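You operate a simulated robot arm through the tools that you are given. There is no shell and no other tool. Be economical: measure what you need, move in short steps, check, and stop when the job is done.

Carry out the task below with a simulated robot arm. There is one attempt and no reset: what you move stays moved.

TASK
Gauge steel roller 4 and stand it on the mat for its size.
Fine: switch the gauge on first; leave its jaw open.
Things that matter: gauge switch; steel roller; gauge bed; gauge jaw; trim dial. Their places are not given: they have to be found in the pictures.

It is judged by the outcome, as a careful person would: the job done as asked, and still so three seconds after it is handed in. It fails if anything else is knocked over, pushed out of place, dropped, spilled or broken.

THE ROBOT
A 7-joint arm with a two-finger parallel gripper, fixed in place. Base frame: the origin is at the foot of the arm, x ahead of it, y to its left, z up; the work surface is at about z = 800. Lengths are in mm, angles in degrees, forces in N, time in s.
With the tool pointing down near the work surface it reaches from about 240 to 680 mm from the base axis. Its first joint turns from -66.0 to 66.0 degrees. Payload 2.4 kg.
Tool frame: the origin (TCP) lies between the finger pads and is the grasp point; the fingertips stand 30 mm ahead of it; z points along the fingers, y is the line along which they close. The gripper opens to 94 mm. The fingers are 28 mm wide and 10 mm thick; the gripper's body (50 by 96 mm) begins 55 mm behind the TCP.
Orientation is told as [roll, pitch, yaw] about the base's x, y, z axes, in that order, counted from this pose: with the fingers straight down and closing along the base's y, the tool's x points along the base's -x, its y along +y and its z along -z.

THE INTERFACE
- The arm moves only by the tool drive_tool. Its arguments are lists of equal length, an entry for each row: "offset": the shift along the tool's x, y, z in mm, a list of three; "delta_rot": the turn, a rotation vector about the tool's x, y, z in degrees, a list of three; "hand": the finger opening in mm, from 0 to 94. In form: {"offset": [[x, y, z], ...], "delta_rot": [[wx, wy, wz], ...], "hand": [hand, ...]}. A call has 1 to 10 rows; each row shifts and turns the commanded pose from where the row before left it, along the tool's axes as they then stand. A row lasts 0.2 s, in which the tool goes at most 50 mm and 8.6 degrees; a call with a longer step from one row to the next is refused whole, and so is a gripper value outside its range. A pose out of reach is approached as far as the arm can. The call stops where the force on the tool passes 70 N (or 10 N more than at its start, if that is more) or the arm is blocked; 0.2 s more then pass. The fingers move at their own pace (about 153 mm/s each) and stop on an object; they squeeze with about 35 N. The grip force told is the motor's: it shows also when the fingers shut on nothing. Time passes only in rows, and 0.2 s behind the last, so rows that do not move let the fingers close. It gives the time, the measured TCP pose, the force on the tool (base axes), the opening and the grip force at its end, in the units of the frame above (readings bear some noise), and new pictures: "pictures" is both (left out), scene, wrist or none.
- Cameras (640 x 400 px; columns grow to the right, rows downward): "scene" is fixed at [53, 482.3, 1452]; the picture's right is [-0.62, -0.78, 0.00], its down [-0.39, 0.31, -0.87] and it looks along [0.68, -0.54, -0.50] (base axes); focal length 327 px, centre (320, 200). "wrist" rides on the gripper at [-37, 0, -58] in the tool frame; the picture's right is [0.00, -1.00, 0.00], its down [0.97, 0.00, -0.24] and it looks along [0.24, 0.00, 0.97] (tool axes); focal length 218 px, centre (320, 200).
- locate(camera, pixels): there is no depth. For up to 12 entries [column, row, z] of the newest picture of that camera ("zoom" is the newest enlarged one), the place [x, y] in the base frame at which the ray of that pixel passes the height z, good to about 3 mm. No time passes.
- enlarge(camera, box): a new picture of the part [left, top, right, bottom] of that camera's present view, enlarged. No time passes.
- finish_job(): hands the job in; it is judged then, once.

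Work in short steps. Measure before you move; look again where a grasp or a placing could have gone wrong, and mend it. You have 80 turns and 120 pictures in all, the two below and enlarged ones among them. Open the gripper and draw the arm clear of the work before you hand the job in, unless the task says otherwise; then end with one line.

The tools are called as a command line: name --argument value ..., lists and objects as JSON in quotes. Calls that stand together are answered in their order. drive_tool: Moves the arm, as the interface text tells. Its arguments: {"type":"object","properties":{"offset":{"type":"array","items":{"type":"array","items":{"type":"number"}}},"delta_rot":{"type":"array","items":{"type":"array","items":{"type":"number"}}},"hand":{"type":"array","items":{"type":"number"}},"pictures":{"type":"string","enum":["both","scene","wrist","none"]}},"required":["offset","delta_rot","hand"]} The other tools are called the same way: locate (camera, pixels) gives the place at which the rays of pixels pass given heights; enlarge (camera, box) takes an enlarged picture of a part of a camera's view; finish_job () hands the job in.

At the start:

```text
t: 0.0
eef_pos: [403.5, 140.3, 1156.9]
tcp_rot: [0.0, -0.1, 0.0]
wrist_force: [0.3, 0.6, 0.1]
finger_gap: 93.8
grip_force: 0.0
```

scene: 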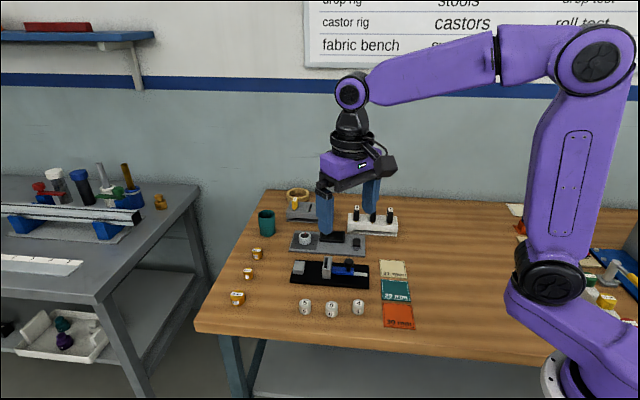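
wrist: 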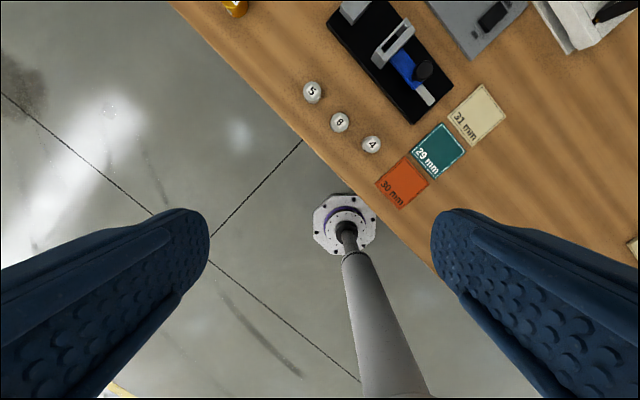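

The rollers (5, 8, 4) and mats (31, 29, 30) are visible. I'll enlarge the scene to identify the gauge parts.

enlarge --camera "scene" --box '[220, 180, 430, 335]'

enlarge --camera "wrist" --box '[280, 0, 640, 225]'

```text
2.58 times, centred on (325, 258) of scene
```

zoom: 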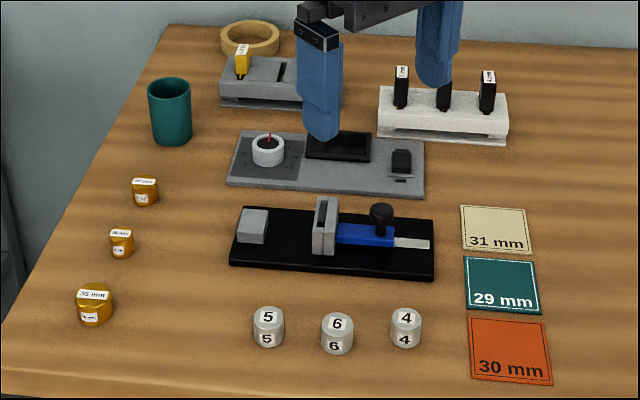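

```text
1.78 times, centred on (460, 112) of wrist
```

zoom: 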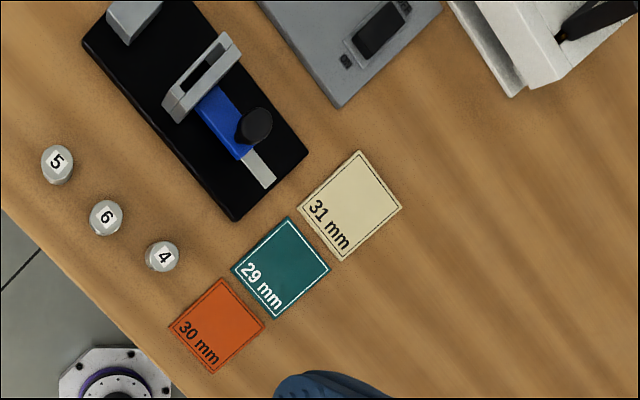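

Locating key points, using the wrist zoom (now newest).

locate --camera "zoom" --pixels '[[57, 160, 830], [105, 215, 830], [164, 256, 830], [215, 328, 800], [280, 268, 800], [350, 205, 800], [254, 125, 850], [200, 75, 840], [135, 15, 830], [375, 35, 815], [237, 218, 805]]'

locate --camera "scene" --pixels '[[305, 238, 830], [333, 236, 820], [357, 243, 820], [327, 263, 840], [350, 257, 850], [303, 265, 830], [358, 303, 830]]'

```text
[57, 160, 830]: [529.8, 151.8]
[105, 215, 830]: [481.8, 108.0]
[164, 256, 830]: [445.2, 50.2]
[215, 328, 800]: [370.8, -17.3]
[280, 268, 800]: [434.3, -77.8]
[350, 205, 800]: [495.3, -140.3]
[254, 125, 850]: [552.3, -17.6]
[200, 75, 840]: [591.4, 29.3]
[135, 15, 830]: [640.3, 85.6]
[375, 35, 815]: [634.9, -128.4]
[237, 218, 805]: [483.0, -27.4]
```

```text
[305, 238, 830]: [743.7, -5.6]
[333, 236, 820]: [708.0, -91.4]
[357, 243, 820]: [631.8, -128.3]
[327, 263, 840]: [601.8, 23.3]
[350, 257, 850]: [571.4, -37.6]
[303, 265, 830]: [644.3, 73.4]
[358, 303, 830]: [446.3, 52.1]
```

The gauge axis runs at about 50° in the base frame. I'll move above it, turn the tool by 50° and look.

drive_tool --offset '[[-31, -28, 10], [-31, -28, 10], [-31, -28, 10], [-31, -28, 10], [0, 0, 0], [0, 0, 0], [0, 0, 0], [0, 0, 0], [0, 0, 0], [0, 0, 0]]' --delta_rot '[[0, 0, 0], [0, 0, 0], [0, 0, 0], [0, 0, 0], [0, 0, -8.33], [0, 0, -8.33], [0, 0, -8.33], [0, 0, -8.33], [0, 0, -8.33], [0, 0, -8.33]]' --hand '[94, 94, 94, 94, 94, 94, 94, 94, 94, 94]'

```text
t: 2.2
eef_pos: [528.1, 26.2, 1117.2]
tcp_rot: [-0.1, -0.2, 50.2]
wrist_force: [0.1, 0.3, 0.3]
finger_gap: 93.9
grip_force: 0.2
```

scene: 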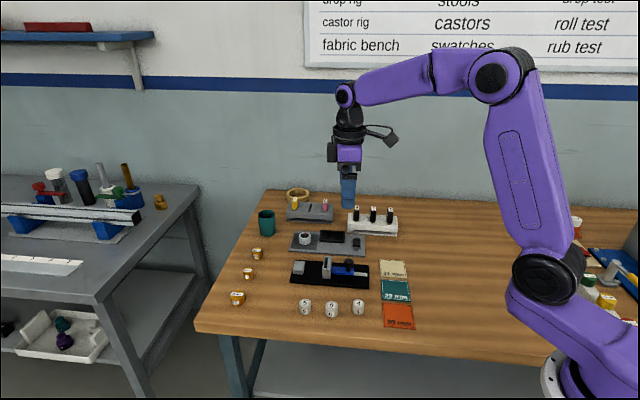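
wrist: 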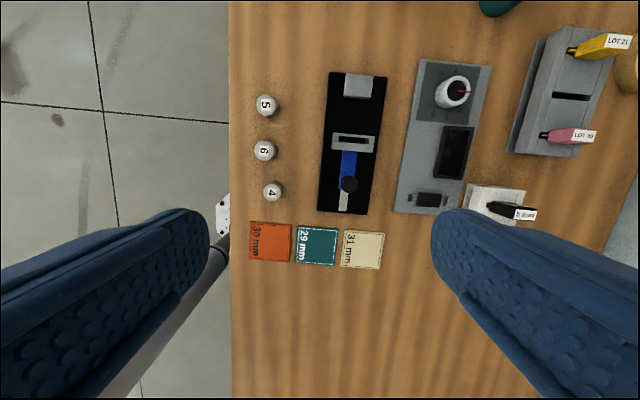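

enlarge --camera "wrist" --box '[240, 50, 500, 230]'

enlarge --camera "scene" --box '[280, 220, 380, 290]'

```text
2.22 times, centred on (370, 140) of wrist
```

zoom: 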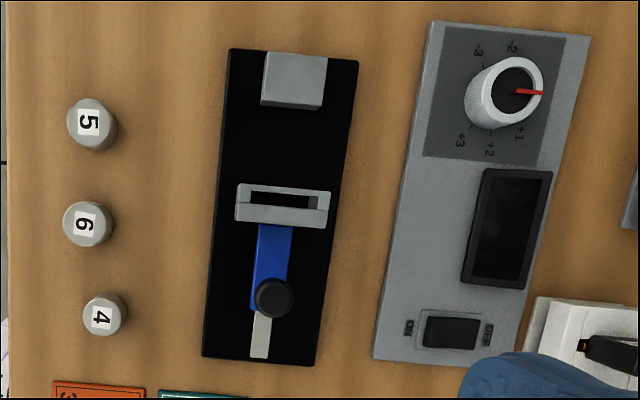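

```text
5.71 times, centred on (330, 255) of scene
```

zoom: 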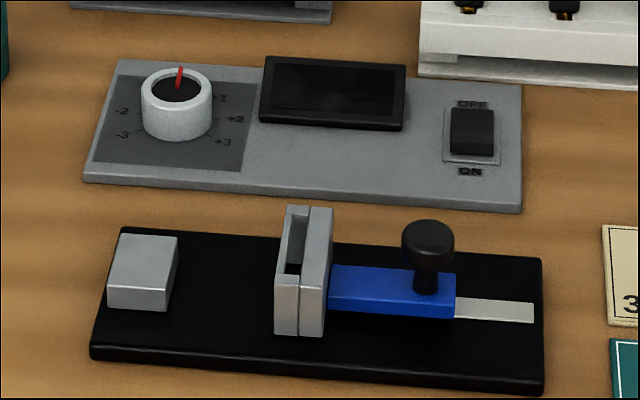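

enlarge --camera "scene" --box '[288, 224, 328, 252]'

enlarge --camera "scene" --box '[220, 240, 300, 310]'

locate --camera "scene" --pixels '[[256, 249, 830], [248, 269, 830], [236, 293, 830], [305, 238, 830], [357, 243, 815], [359, 238, 806], [360, 249, 806]]'

locate --camera "wrist" --pixels '[[455, 92, 830], [431, 199, 812], [349, 184, 850], [361, 85, 830], [352, 142, 845], [267, 104, 830], [265, 150, 830], [273, 191, 830], [269, 241, 800], [316, 245, 800], [361, 249, 800]]'

```text
14.29 times, centred on (308, 238) of scene
```

zoom: 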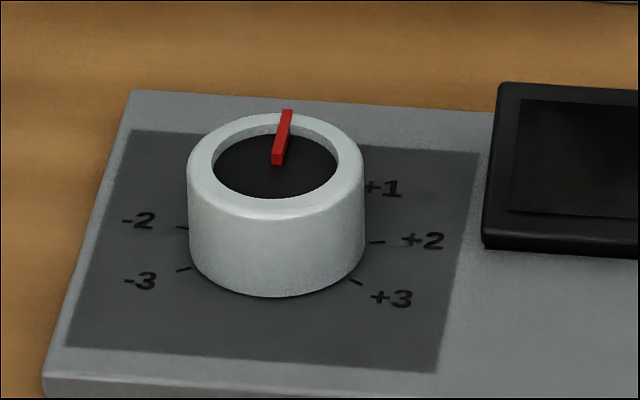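

```text
5.71 times, centred on (260, 275) of scene
```

zoom: 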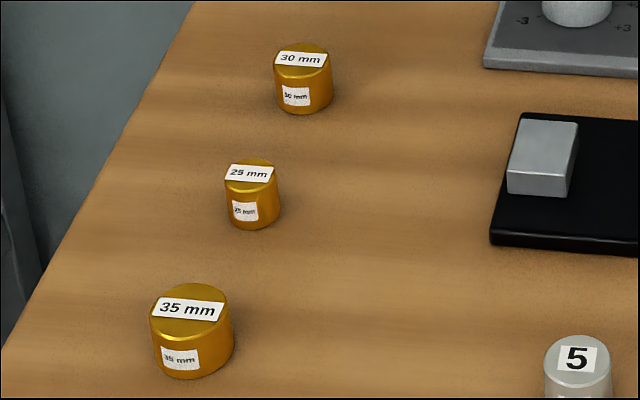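

```text
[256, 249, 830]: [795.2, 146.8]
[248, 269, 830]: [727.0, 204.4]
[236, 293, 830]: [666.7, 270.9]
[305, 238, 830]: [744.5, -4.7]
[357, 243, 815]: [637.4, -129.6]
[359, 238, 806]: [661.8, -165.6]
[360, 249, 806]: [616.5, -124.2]
```

```text
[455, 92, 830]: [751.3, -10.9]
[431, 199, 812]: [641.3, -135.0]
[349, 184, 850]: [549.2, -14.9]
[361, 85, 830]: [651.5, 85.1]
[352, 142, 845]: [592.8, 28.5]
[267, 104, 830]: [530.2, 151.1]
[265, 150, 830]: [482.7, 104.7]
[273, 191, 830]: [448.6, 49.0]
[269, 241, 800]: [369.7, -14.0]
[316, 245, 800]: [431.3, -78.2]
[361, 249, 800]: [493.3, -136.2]
```

Roller 4 is at ≈(447,50), the switch at ≈(639,-132) with its ON half toward the base, and the dial sits at 0. I'll close the fingers and move above the ON half for a closer look.

drive_tool --offset '[[10, -34.6, 20], [10, -34.6, 20], [10, -34.6, 20], [10, -34.6, 20], [10, -34.6, 20], [0, 0, 0]]' --delta_rot '[[0, 0, 0], [0, 0, 0], [0, 0, 0], [0, 0, 0], [0, 0, 0], [0, 0, 0]]' --hand '[0, 0, 0, 0, 0, 0]'

enlarge --camera "scene" --box '[320, 180, 420, 250]'

```text
t: 3.6
eef_pos: [629.3, -123.4, 1016.1]
tcp_rot: [-0.1, 0.0, 50.1]
wrist_force: [0.7, 0.7, -0.4]
finger_gap: 0.1
grip_force: 33.2
```

scene: 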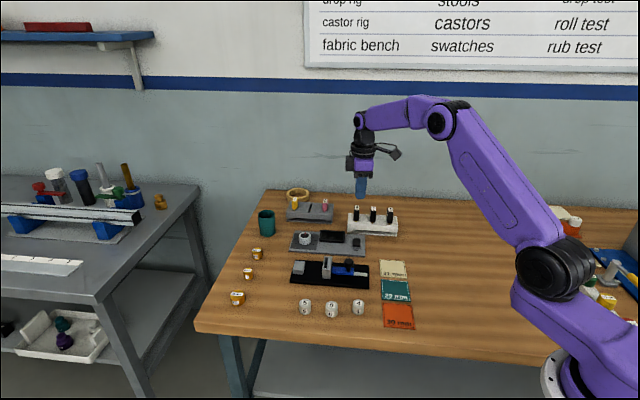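
wrist: 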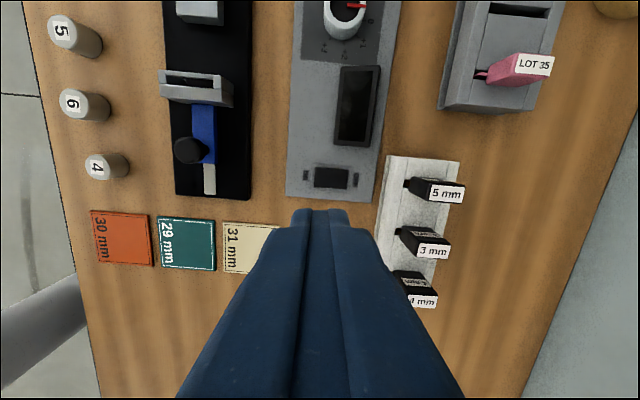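

```text
5.71 times, centred on (370, 215) of scene
```

zoom: 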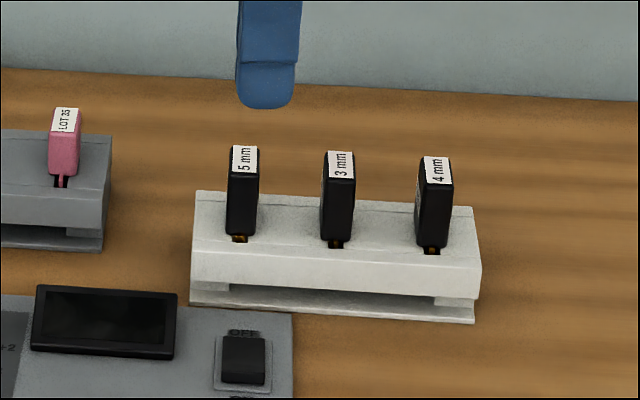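

locate --camera "wrist" --pixels '[[331, 178, 812], [315, 177, 812], [347, 178, 812], [447, 194, 860], [447, 194, 880], [447, 194, 900], [306, 176, 806], [356, 180, 806]]'

locate --camera "scene" --pixels '[[356.9, 208, 860], [356.9, 208, 880], [356.9, 208, 900], [389, 210, 880], [356, 245, 812]]'

enlarge --camera "wrist" --box '[270, 130, 398, 210]'

```text
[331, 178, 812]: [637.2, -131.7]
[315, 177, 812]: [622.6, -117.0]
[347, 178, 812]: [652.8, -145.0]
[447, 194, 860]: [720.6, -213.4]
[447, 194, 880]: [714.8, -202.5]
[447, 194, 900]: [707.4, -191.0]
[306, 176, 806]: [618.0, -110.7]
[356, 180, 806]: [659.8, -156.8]
```

```text
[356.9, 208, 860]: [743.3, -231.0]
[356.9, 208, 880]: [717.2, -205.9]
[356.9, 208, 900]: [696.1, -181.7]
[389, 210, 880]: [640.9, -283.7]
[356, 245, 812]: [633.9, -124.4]
```

```text
5.00 times, centred on (334, 170) of wrist
```

zoom: 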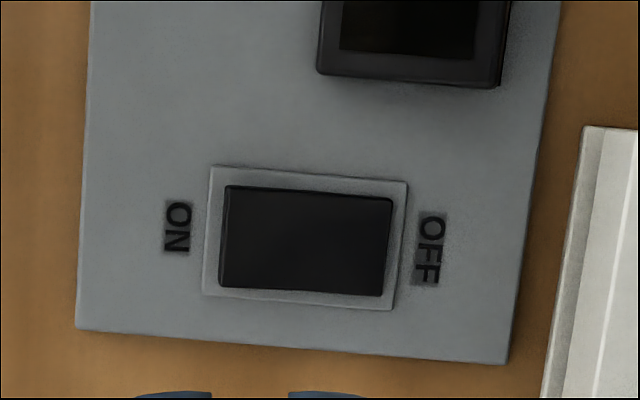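

The current position (629,-123) sits over the ON half, 12 mm from the rocker's centre. The rack tags (z≈884, 120 mm away) clear the gripper body, so I'll descend.

drive_tool --offset '[[0, 0, 40], [0, 0, 40], [0, 0, 40], [0, 0, 20], [0, 0, 6], [0, 0, 4], [0, 0, 3]]' --delta_rot '[[0, 0, 0], [0, 0, 0], [0, 0, 0], [0, 0, 0], [0, 0, 0], [0, 0, 0], [0, 0, 0]]' --hand '[0, 0, 0, 0, 0, 0, 0]'

```text
t: 5.2
eef_pos: [629.2, -123.0, 863.1]
tcp_rot: [0.0, -0.1, 50.1]
wrist_force: [-0.8, -0.4, -0.3]
finger_gap: 0.0
grip_force: 33.1
```

scene: 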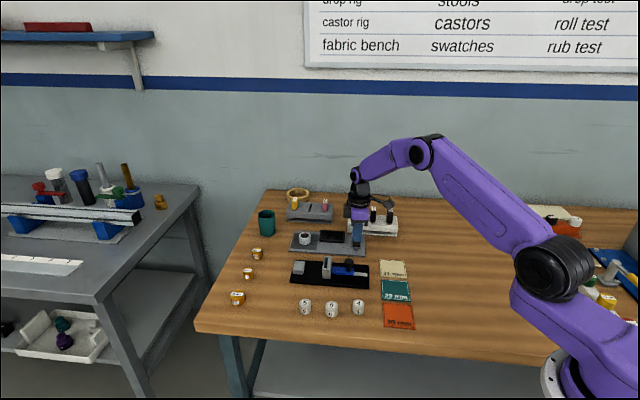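
wrist: 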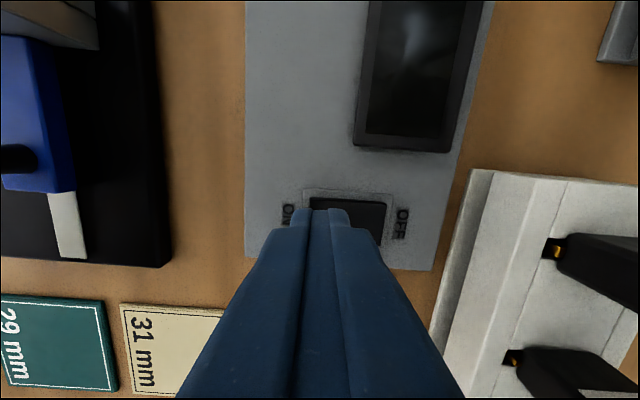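

Tip is at z≈833 with no contact yet; I'll go down in small steps.

drive_tool --offset '[[0, 0, 4], [0, 0, 3], [0, 0, 3], [0, 0, 2], [0, 0, 2]]' --delta_rot '[[0, 0, 0], [0, 0, 0], [0, 0, 0], [0, 0, 0], [0, 0, 0]]' --hand '[0, 0, 0, 0, 0]' --pictures "wrist"

```text
t: 6.4
eef_pos: [630.0, -121.5, 849.4]
tcp_rot: [-0.1, -0.1, 50.0]
wrist_force: [-0.5, -0.2, 0.0]
finger_gap: 0.0
grip_force: 33.0
```

wrist: 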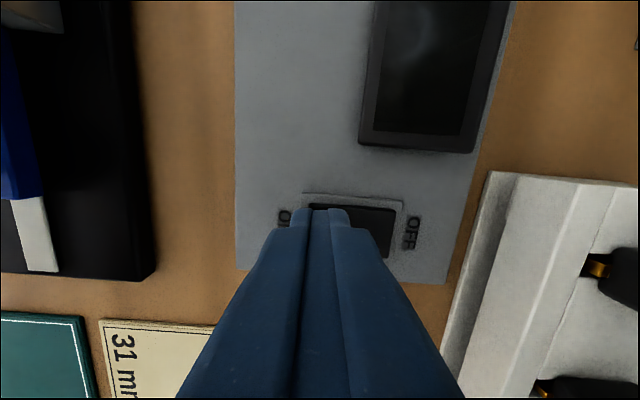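

drive_tool --offset '[[0, 0, 2], [0, 0, 2], [0, 0, 2], [0, 0, 2]]' --delta_rot '[[0, 0, 0], [0, 0, 0], [0, 0, 0], [0, 0, 0]]' --hand '[0, 0, 0, 0]' --pictures "wrist"

```text
t: 7.4
eef_pos: [629.2, -121.6, 846.3]
tcp_rot: [-0.2, -0.1, 50.0]
wrist_force: [-23.9, 4.3, 51.1]
finger_gap: 0.1
grip_force: 32.5
```

wrist: 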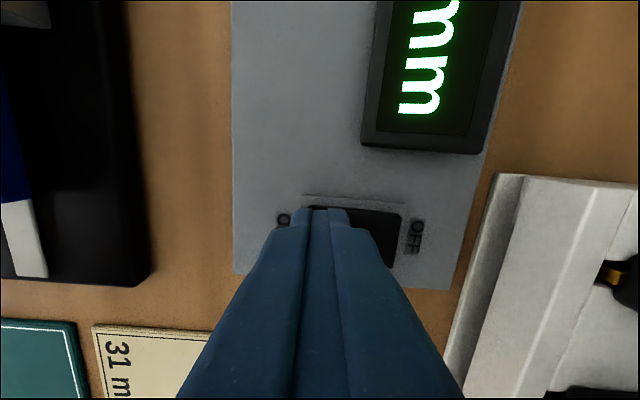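

The display lit. I'll rise and read it.

drive_tool --offset '[[0, 0, -20], [0, 0, -45], [0, 0, -45], [0, 0, -40], [20, 40, 0], [20, 40, 0]]' --delta_rot '[[0, 0, 0], [0, 0, 0], [0, 0, 0], [0, 0, 0], [0, 0, 0], [0, 0, 0]]' --hand '[0, 0, 0, 0, 60, 60]'

enlarge --camera "scene" --box '[280, 220, 380, 290]'

```text
t: 8.8
eef_pos: [542.7, -102.2, 991.5]
tcp_rot: [-0.1, -0.2, 49.9]
wrist_force: [-0.7, -0.1, -0.1]
finger_gap: 60.1
grip_force: 0.1
```

scene: 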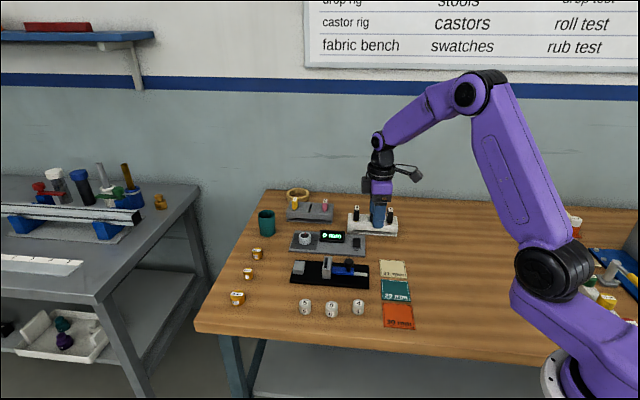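
wrist: 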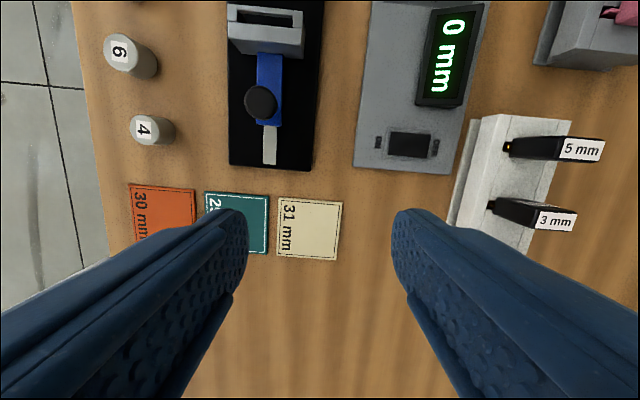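

```text
5.71 times, centred on (330, 255) of scene
```

zoom: 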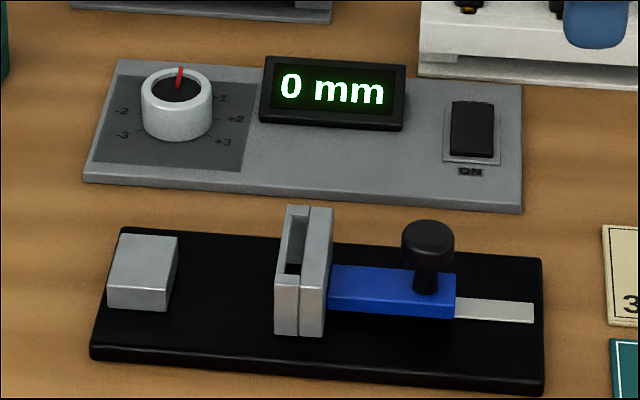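

It reads 0 mm with nothing in it. Next I'll go above roller 4 at ≈(447.5,50.5) and check the alignment.

drive_tool --offset '[[-14, 42.8, 0], [-14, 42.8, 0], [-14, 42.8, 0], [-14, 42.7, 0], [0, 0, 40], [0, 0, 20]]' --delta_rot '[[0, 0, 0], [0, 0, 0], [0, 0, 0], [0, 0, 0], [0, 0, 0], [0, 0, 0]]' --hand '[60, 60, 60, 60, 60, 60]'

```text
t: 10.2
eef_pos: [447.4, 52.8, 930.5]
tcp_rot: [-0.1, -0.1, 50.1]
wrist_force: [-0.2, 0.6, 0.3]
finger_gap: 59.9
grip_force: 0.0
```

scene: 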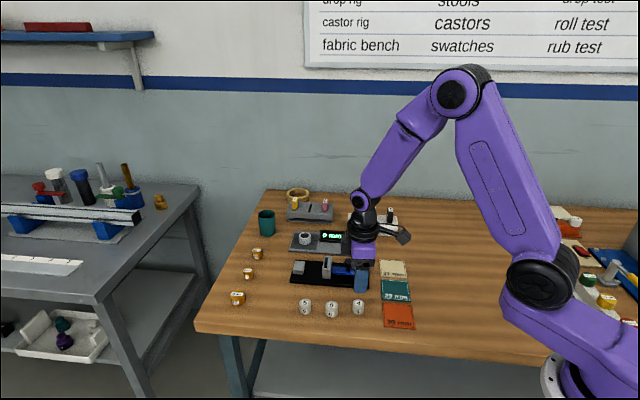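
wrist: 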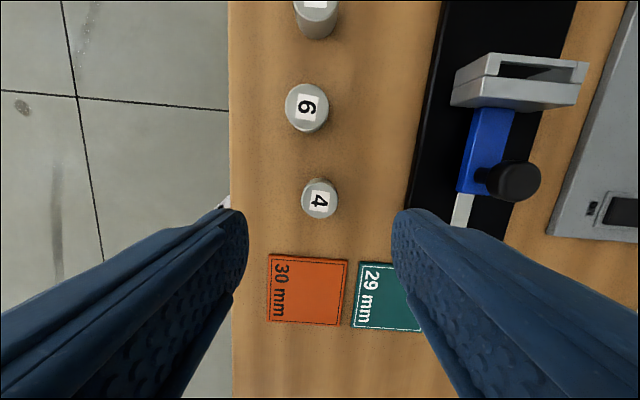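

locate --camera "wrist" --pixels '[[320, 198, 832], [303, 198, 832], [337, 198, 832], [515, 181, 855], [519, 88, 835]]'

drive_tool --offset '[[0, 0, 30], [0, 0, 30], [0, 0, 10]]' --delta_rot '[[0, 0, 0], [0, 0, 0], [0, 0, 0]]' --hand '[60, 60, 60]'

```text
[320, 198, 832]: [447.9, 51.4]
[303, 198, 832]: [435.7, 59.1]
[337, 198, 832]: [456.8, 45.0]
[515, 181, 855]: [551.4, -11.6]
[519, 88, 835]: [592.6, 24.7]
```

```text
t: 11.0
eef_pos: [448.9, 51.9, 861.3]
tcp_rot: [-0.1, -0.1, 50.1]
wrist_force: [-0.4, -0.8, -0.6]
finger_gap: 59.8
grip_force: 0.1
```

scene: 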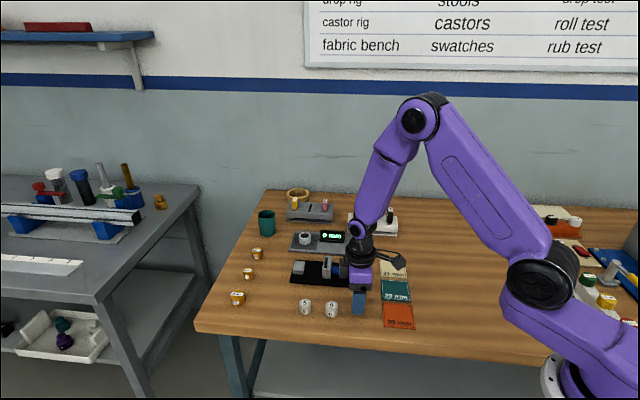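
wrist: 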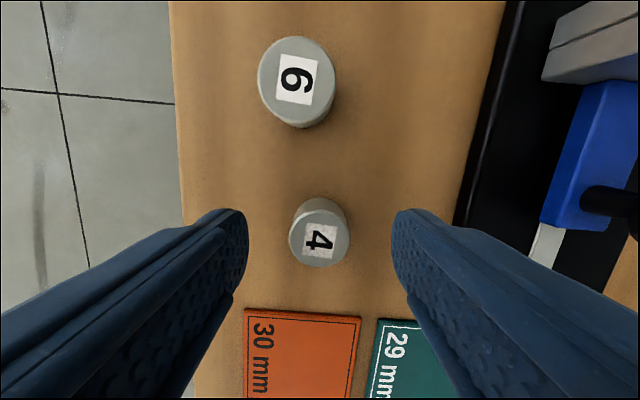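

Roller 4 is centred between the fingers. I'll lower to TCP z≈838 and grip.

drive_tool --offset '[[0, 0, 13], [0, 0, 10], [0, 0, 0], [0, 0, 0], [0, 0, 0]]' --delta_rot '[[0, 0, 0], [0, 0, 0], [0, 0, 0], [0, 0, 0], [0, 0, 0]]' --hand '[60, 60, 20, 20, 20]'

```text
t: 12.2
eef_pos: [447.1, 51.8, 838.3]
tcp_rot: [-0.1, -0.1, 50.0]
wrist_force: [-0.4, 0.0, 0.2]
finger_gap: 28.4
grip_force: 34.9
```

scene: 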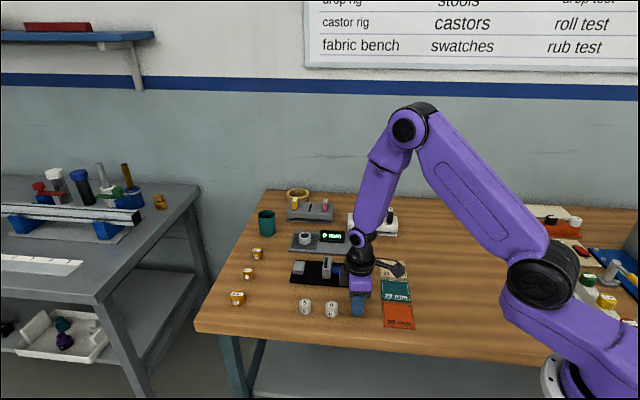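
wrist: 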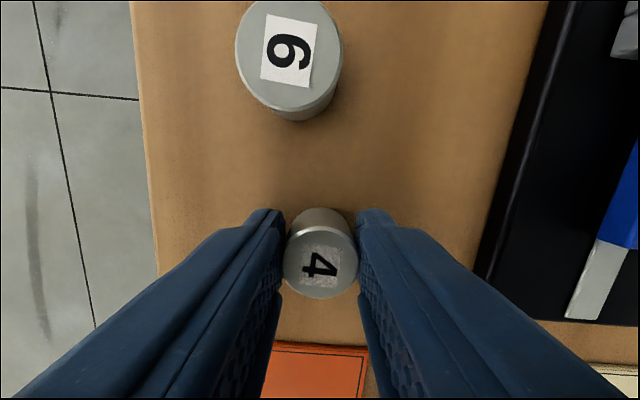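

Gripped at 28.4 mm. I'll lift 90 mm, then measure the bed, block and jaw in the scene view.

drive_tool --offset '[[0, 0, -30], [0, 0, -40], [0, 0, -40]]' --delta_rot '[[0, 0, 0], [0, 0, 0], [0, 0, 0]]' --hand '[20, 20, 20]'

enlarge --camera "scene" --box '[285, 248, 375, 304]'

```text
t: 13.0
eef_pos: [446.6, 52.7, 950.5]
tcp_rot: [0.0, -0.1, 50.1]
wrist_force: [-0.5, 0.3, -1.9]
finger_gap: 28.3
grip_force: 35.4
```

scene: 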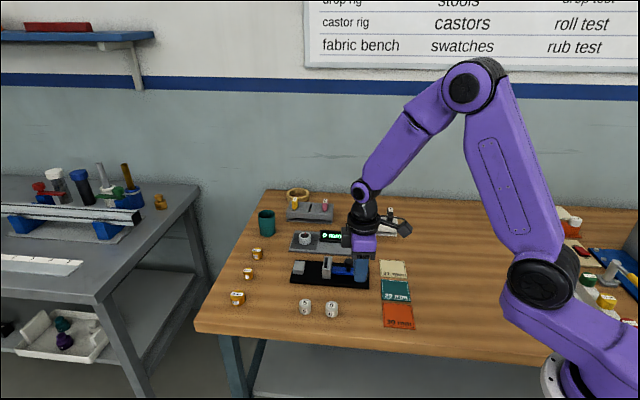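
wrist: 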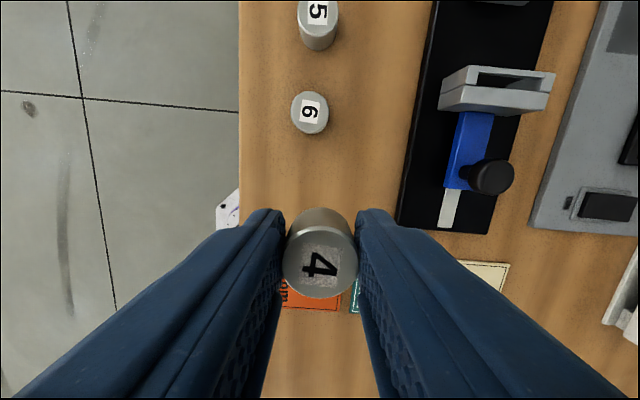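

```text
7.11 times, centred on (330, 276) of scene
```

zoom: 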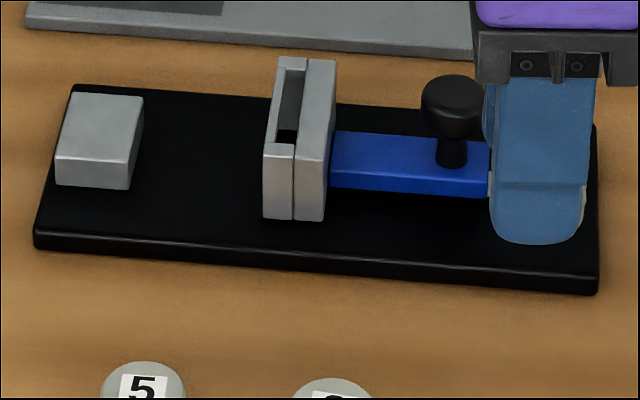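

locate --camera "zoom" --pixels '[[130, 190, 810], [57, 185, 810], [263, 217, 810], [323, 222, 810], [75, 85, 810], [35, 230, 810], [598, 278, 810], [144, 97, 830], [131, 162, 830], [57, 155, 830], [75, 93, 830]]'

enlarge --camera "wrist" --box '[390, 0, 630, 240]'

```text
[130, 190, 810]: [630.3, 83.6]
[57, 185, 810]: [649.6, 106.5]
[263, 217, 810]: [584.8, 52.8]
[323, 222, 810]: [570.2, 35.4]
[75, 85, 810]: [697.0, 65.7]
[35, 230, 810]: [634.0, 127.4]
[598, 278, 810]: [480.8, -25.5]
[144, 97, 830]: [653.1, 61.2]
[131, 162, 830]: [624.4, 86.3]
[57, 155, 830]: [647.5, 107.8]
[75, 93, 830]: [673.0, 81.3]
```

```text
1.67 times, centred on (510, 120) of wrist
```

zoom: 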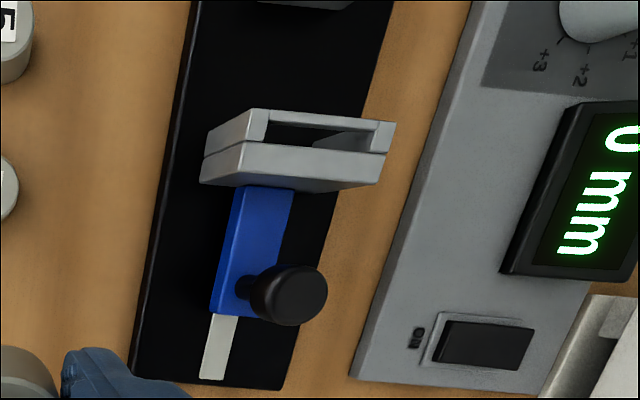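

The gauge axis is at 45°. The block's inner face is at s≈504 and the jaw face at s≈451 on centreline t≈-402, so the bed centre is ≈(623.7,55.2). I'll turn to yaw 45 and move above it.

drive_tool --offset '[[0, 0, 0], [-31.75, -30.9, 0], [-31.75, -30.9, 0], [-31.75, -30.9, 0], [-31.75, -30.9, 0], [0, 0, 0]]' --delta_rot '[[0, 0, 5], [0, 0, 0], [0, 0, 0], [0, 0, 0], [0, 0, 0], [0, 0, 0]]' --hand '[20, 20, 20, 20, 20, 20]'

enlarge --camera "scene" --box '[285, 234, 375, 290]'

```text
t: 14.4
eef_pos: [626.3, 53.0, 949.3]
tcp_rot: [0.0, 0.0, 44.9]
wrist_force: [-0.8, -0.1, -1.4]
finger_gap: 28.2
grip_force: 34.9
```

scene: 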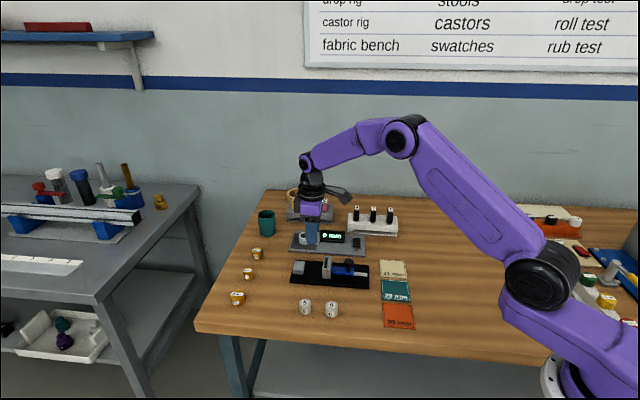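
wrist: 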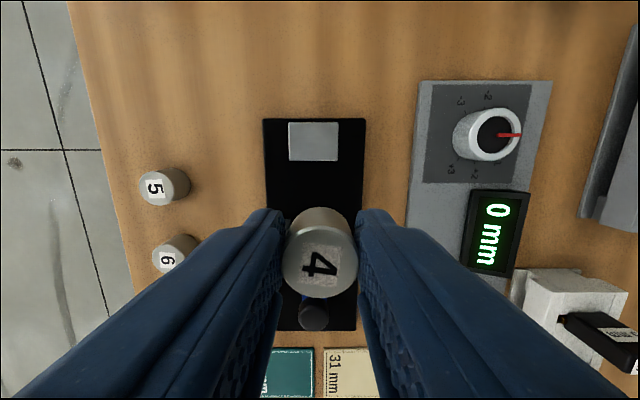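

```text
7.11 times, centred on (330, 262) of scene
```

zoom: 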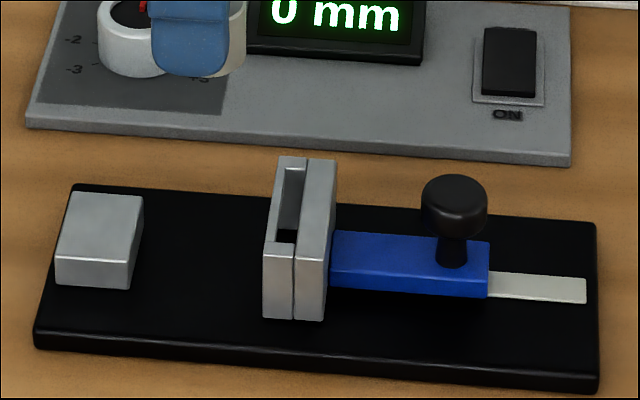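

locate --camera "wrist" --pixels '[[289, 161, 824], [339, 161, 824], [289, 122, 824], [339, 122, 824], [263, 119, 808], [366, 118, 808], [312, 316, 860]]'

```text
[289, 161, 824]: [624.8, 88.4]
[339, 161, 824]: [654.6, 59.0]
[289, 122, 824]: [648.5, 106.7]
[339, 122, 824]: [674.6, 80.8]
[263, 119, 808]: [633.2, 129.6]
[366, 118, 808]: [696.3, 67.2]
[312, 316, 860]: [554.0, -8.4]
```

Target centre is t≈-401, so I'll shift +3 mm in tool y. Then I'll lower to just above the bed.

drive_tool --offset '[[0, 3, 0], [0, 0, 35], [0, 0, 30], [0, 0, 20], [0, 0, 6]]' --delta_rot '[[0, 0, 0], [0, 0, 0], [0, 0, 0], [0, 0, 0], [0, 0, 0]]' --hand '[20, 20, 20, 20, 20]'

enlarge --camera "scene" --box '[285, 234, 375, 290]'

```text
t: 15.6
eef_pos: [623.1, 55.9, 856.2]
tcp_rot: [-0.1, -0.1, 44.9]
wrist_force: [0.1, 0.4, -1.3]
finger_gap: 28.1
grip_force: 34.4
```

scene: 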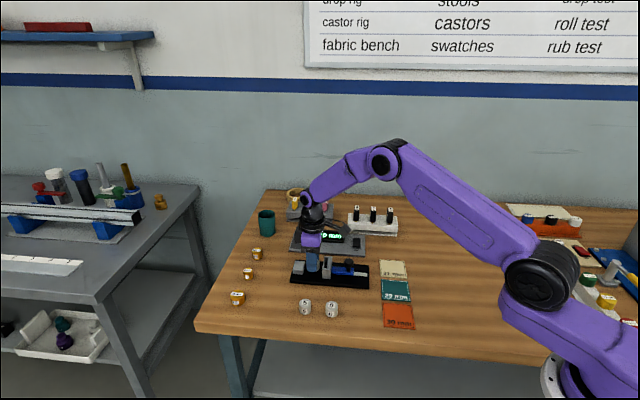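
wrist: 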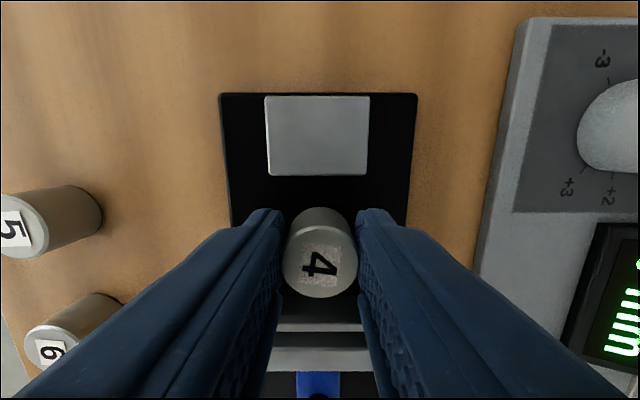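

```text
7.11 times, centred on (330, 262) of scene
```

zoom: 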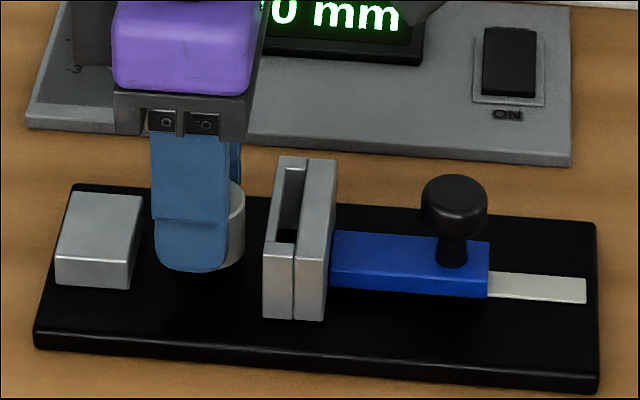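

drive_tool --offset '[[0, 0, 4], [0, 0, 2], [0, 0, 1.5]]' --delta_rot '[[0, 0, 0], [0, 0, 0], [0, 0, 0]]' --hand '[20, 20, 20]' --pictures "none"

```text
t: 16.4
eef_pos: [623.4, 54.8, 849.3]
tcp_rot: [-0.1, -0.1, 45.0]
wrist_force: [-1.0, 0.4, 0.6]
finger_gap: 28.1
grip_force: 35.2
```

drive_tool --offset '[[0, 0, 1], [0, 0, 0]]' --delta_rot '[[0, 0, 0], [0, 0, 0]]' --hand '[20, 20]' --pictures "none"

```text
t: 17.0
eef_pos: [623.5, 57.3, 849.3]
tcp_rot: [-0.1, -0.1, 44.9]
wrist_force: [-6.6, 0.2, 16.6]
finger_gap: 28.2
grip_force: 34.7
```

It has made contact with the bed (16 N). I'll open the fingers and rise.

drive_tool --offset '[[0, 0, -0.7], [0, 0, 0], [0, 0, 0], [0, 0, -15], [0, 0, -35], [0, 0, -35]]' --delta_rot '[[0, 0, 0], [0, 0, 0], [0, 0, 0], [0, 0, 0], [0, 0, 0], [0, 0, 0]]' --hand '[20, 50, 50, 50, 50, 50]'

enlarge --camera "scene" --box '[285, 234, 375, 290]'

```text
t: 18.4
eef_pos: [624.1, 55.8, 934.1]
tcp_rot: [0.0, 0.0, 45.0]
wrist_force: [0.0, -0.3, -0.3]
finger_gap: 50.3
grip_force: 0.1
```

scene: 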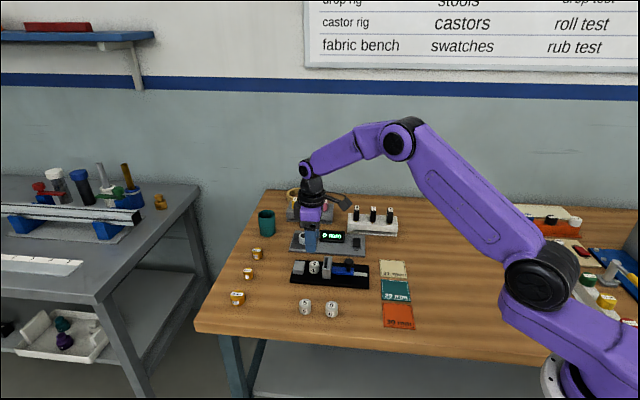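
wrist: 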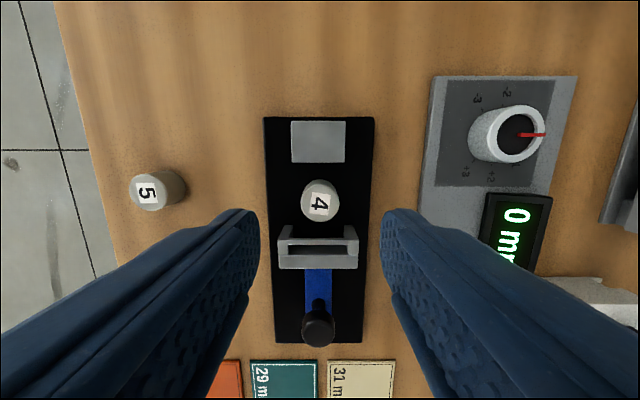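

```text
7.11 times, centred on (330, 262) of scene
```

zoom: 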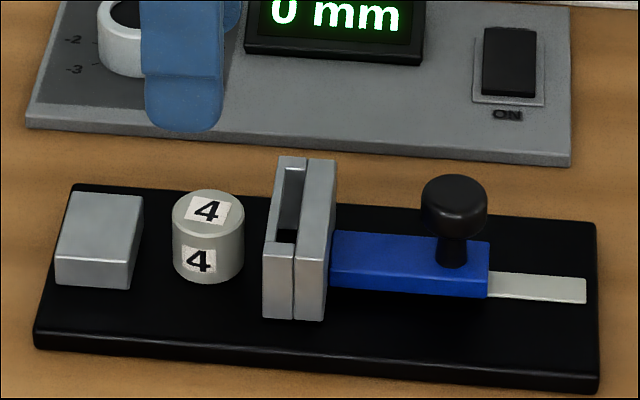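

Roller 4 stands centred in front of the jaw. The knob is at ≈(553,-12) with its head at z≈838–855, so I'll go above it.

drive_tool --offset '[[33, 1, 0], [33, 1, 0], [31.8, 0.3, 0], [0, 0, 30], [0, 0, 14]]' --delta_rot '[[0, 0, 0], [0, 0, 0], [0, 0, 0], [0, 0, 0], [0, 0, 0]]' --hand '[50, 50, 50, 50, 50]'

enlarge --camera "scene" --box '[285, 234, 375, 290]'

```text
t: 19.6
eef_pos: [551.0, -11.4, 889.0]
tcp_rot: [-0.2, -0.2, 45.0]
wrist_force: [0.2, -0.5, -0.2]
finger_gap: 50.1
grip_force: 0.1
```

scene: 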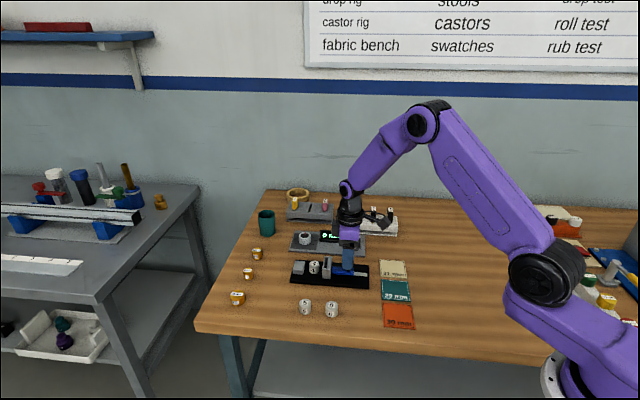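
wrist: 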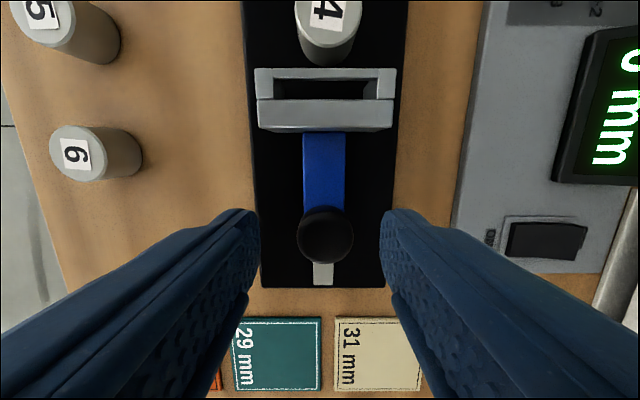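

```text
7.11 times, centred on (330, 262) of scene
```

zoom: 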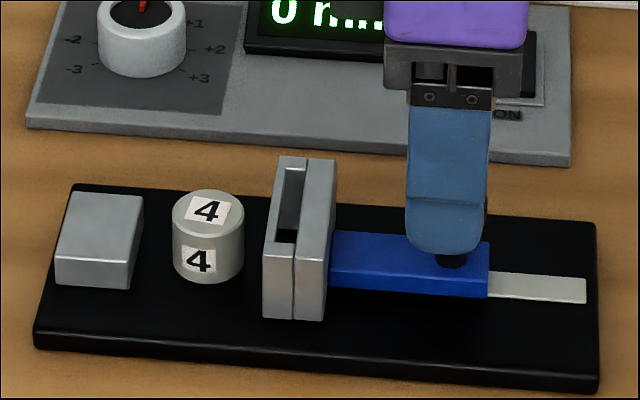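

Knob is slightly right of centre (326,236). I'll shift 2 mm, descend 30 mm and grip.

drive_tool --offset '[[2, -2, 0], [0, 0, 20], [0, 0, 10], [0, 0, 0], [0, 0, 0], [0, 0, 0]]' --delta_rot '[[0, 0, 0], [0, 0, 0], [0, 0, 0], [0, 0, 0], [0, 0, 0], [0, 0, 0]]' --hand '[50, 50, 50, 12, 12, 12]' --pictures "wrist"

enlarge --camera "scene" --box '[285, 234, 375, 290]'

```text
t: 21.0
eef_pos: [551.9, -12.8, 861.5]
tcp_rot: [-0.1, 0.0, 45.0]
wrist_force: [-4.4, 2.3, -0.8]
finger_gap: 25.1
grip_force: 44.8
```

wrist: 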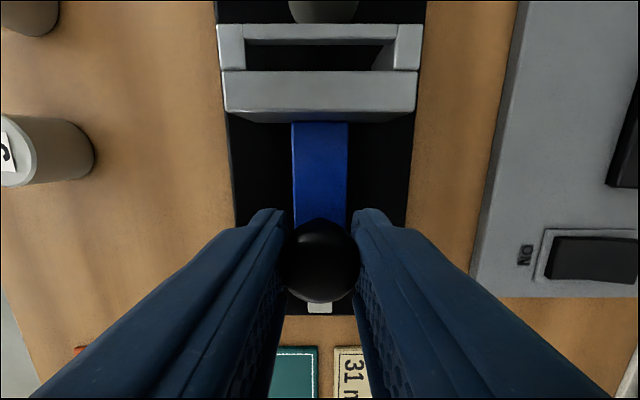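

```text
7.11 times, centred on (330, 262) of scene
```

zoom: 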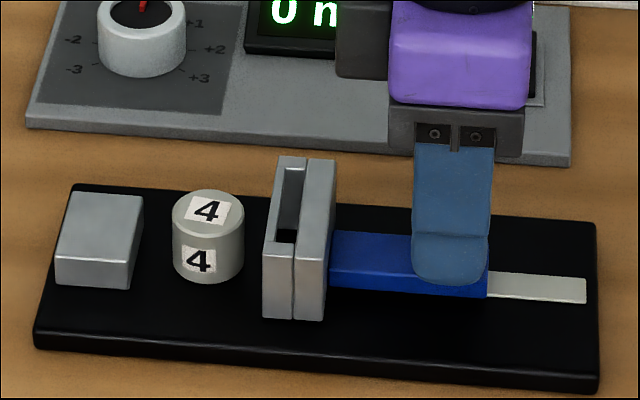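

Knob gripped. I'll slide the jaw toward the block (tool −x) in small steps.

drive_tool --offset '[[-4, 0, 0], [-4, 0, 0], [-4, 0, 0], [-4, 0, 0]]' --delta_rot '[[0, 0, 0], [0, 0, 0], [0, 0, 0], [0, 0, 0]]' --hand '[12, 12, 12, 12]' --pictures "none"

enlarge --camera "scene" --box '[285, 234, 375, 290]'

```text
t: 22.0
eef_pos: [564.0, -1.6, 860.5]
tcp_rot: [-0.1, -0.1, 45.0]
wrist_force: [1.5, 3.1, -9.1]
finger_gap: 25.1
grip_force: 45.0
```

```text
7.11 times, centred on (330, 262) of scene
```

zoom: 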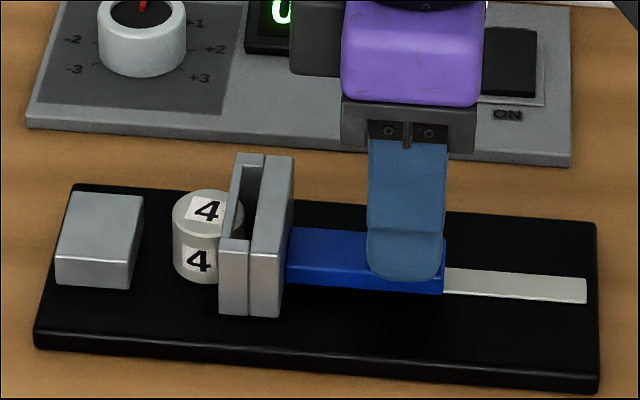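

drive_tool --offset '[[-3, 0, 0], [-3, 0, 0], [-2, 0, 0], [-2, 0, 0]]' --delta_rot '[[0, 0, 0], [0, 0, 0], [0, 0, 0], [0, 0, 0]]' --hand '[12, 12, 12, 12]' --pictures "none"

enlarge --camera "scene" --box '[285, 234, 375, 290]'

```text
t: 23.0
eef_pos: [569.8, 4.2, 860.9]
tcp_rot: [0.0, -0.1, 45.1]
wrist_force: [-1.8, 3.3, -3.1]
finger_gap: 25.0
grip_force: 44.9
```

```text
7.11 times, centred on (330, 262) of scene
```

zoom: 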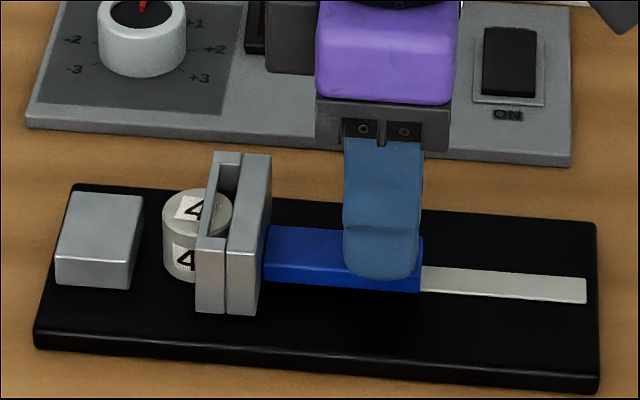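

The roller is now being pushed toward the block, so I'll continue.

drive_tool --offset '[[-2, 0, 0], [-2, 0, 0], [-2, 0, 0]]' --delta_rot '[[0, 0, 0], [0, 0, 0], [0, 0, 0]]' --hand '[12, 12, 12]' --pictures "wrist"

enlarge --camera "scene" --box '[285, 234, 375, 290]'

```text
t: 23.8
eef_pos: [574.4, 7.8, 861.0]
tcp_rot: [0.0, 0.0, 45.0]
wrist_force: [-2.9, 4.1, -5.2]
finger_gap: 25.3
grip_force: 45.0
```

wrist: 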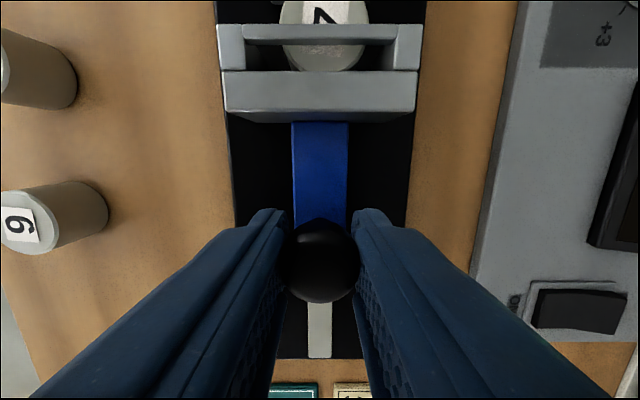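

```text
7.11 times, centred on (330, 262) of scene
```

zoom: 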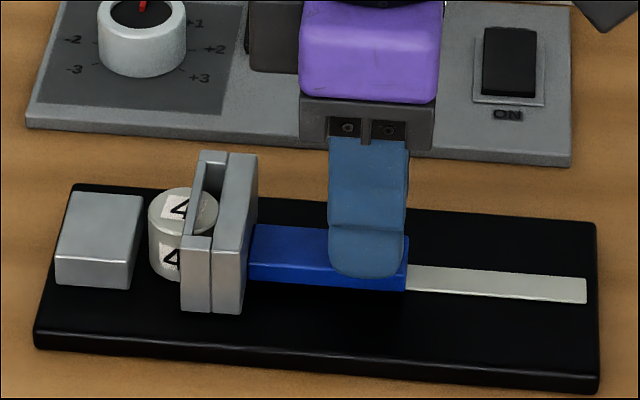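

drive_tool --offset '[[-2, 0, 0], [-2, 0, 0], [-1, 0, 0]]' --delta_rot '[[0, 0, 0], [0, 0, 0], [0, 0, 0]]' --hand '[12, 12, 12]' --pictures "none"

enlarge --camera "scene" --box '[285, 234, 375, 290]'

```text
t: 24.6
eef_pos: [577.4, 13.3, 859.9]
tcp_rot: [0.0, 0.0, 45.0]
wrist_force: [-9.0, 5.1, 5.3]
finger_gap: 25.1
grip_force: 44.9
```

```text
7.11 times, centred on (330, 262) of scene
```

zoom: 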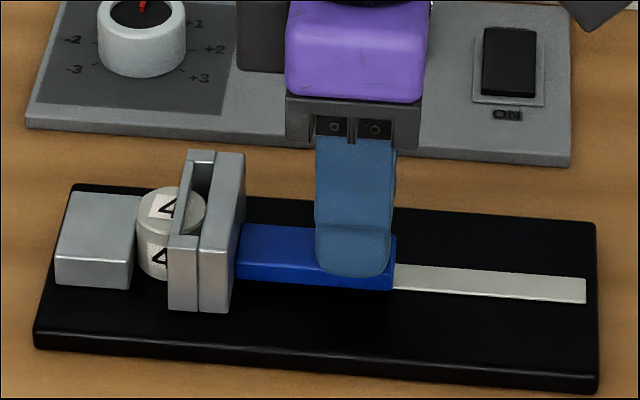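

drive_tool --offset '[[-1, 0, 0], [-1, 0, 0], [0, 0, 0]]' --delta_rot '[[0, 0, 0], [0, 0, 0], [0, 0, 0]]' --hand '[12, 12, 12]' --pictures "both"

```text
t: 25.4
eef_pos: [577.1, 11.9, 860.4]
tcp_rot: [0.1, 0.2, 44.9]
wrist_force: [-23.1, -1.0, 18.4]
finger_gap: 25.3
grip_force: 44.9
```

scene: 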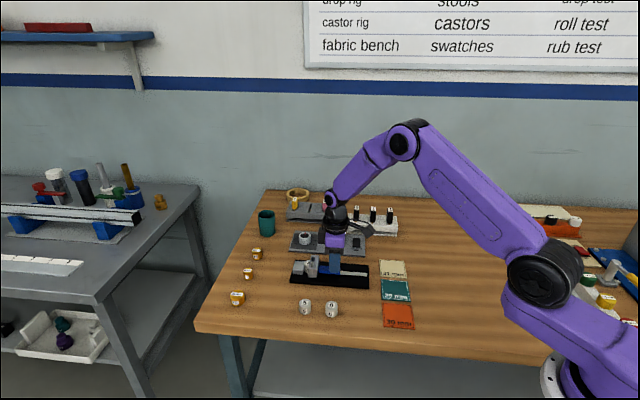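
wrist: 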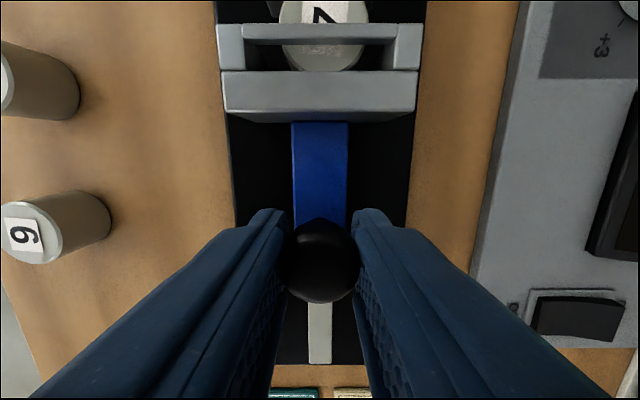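

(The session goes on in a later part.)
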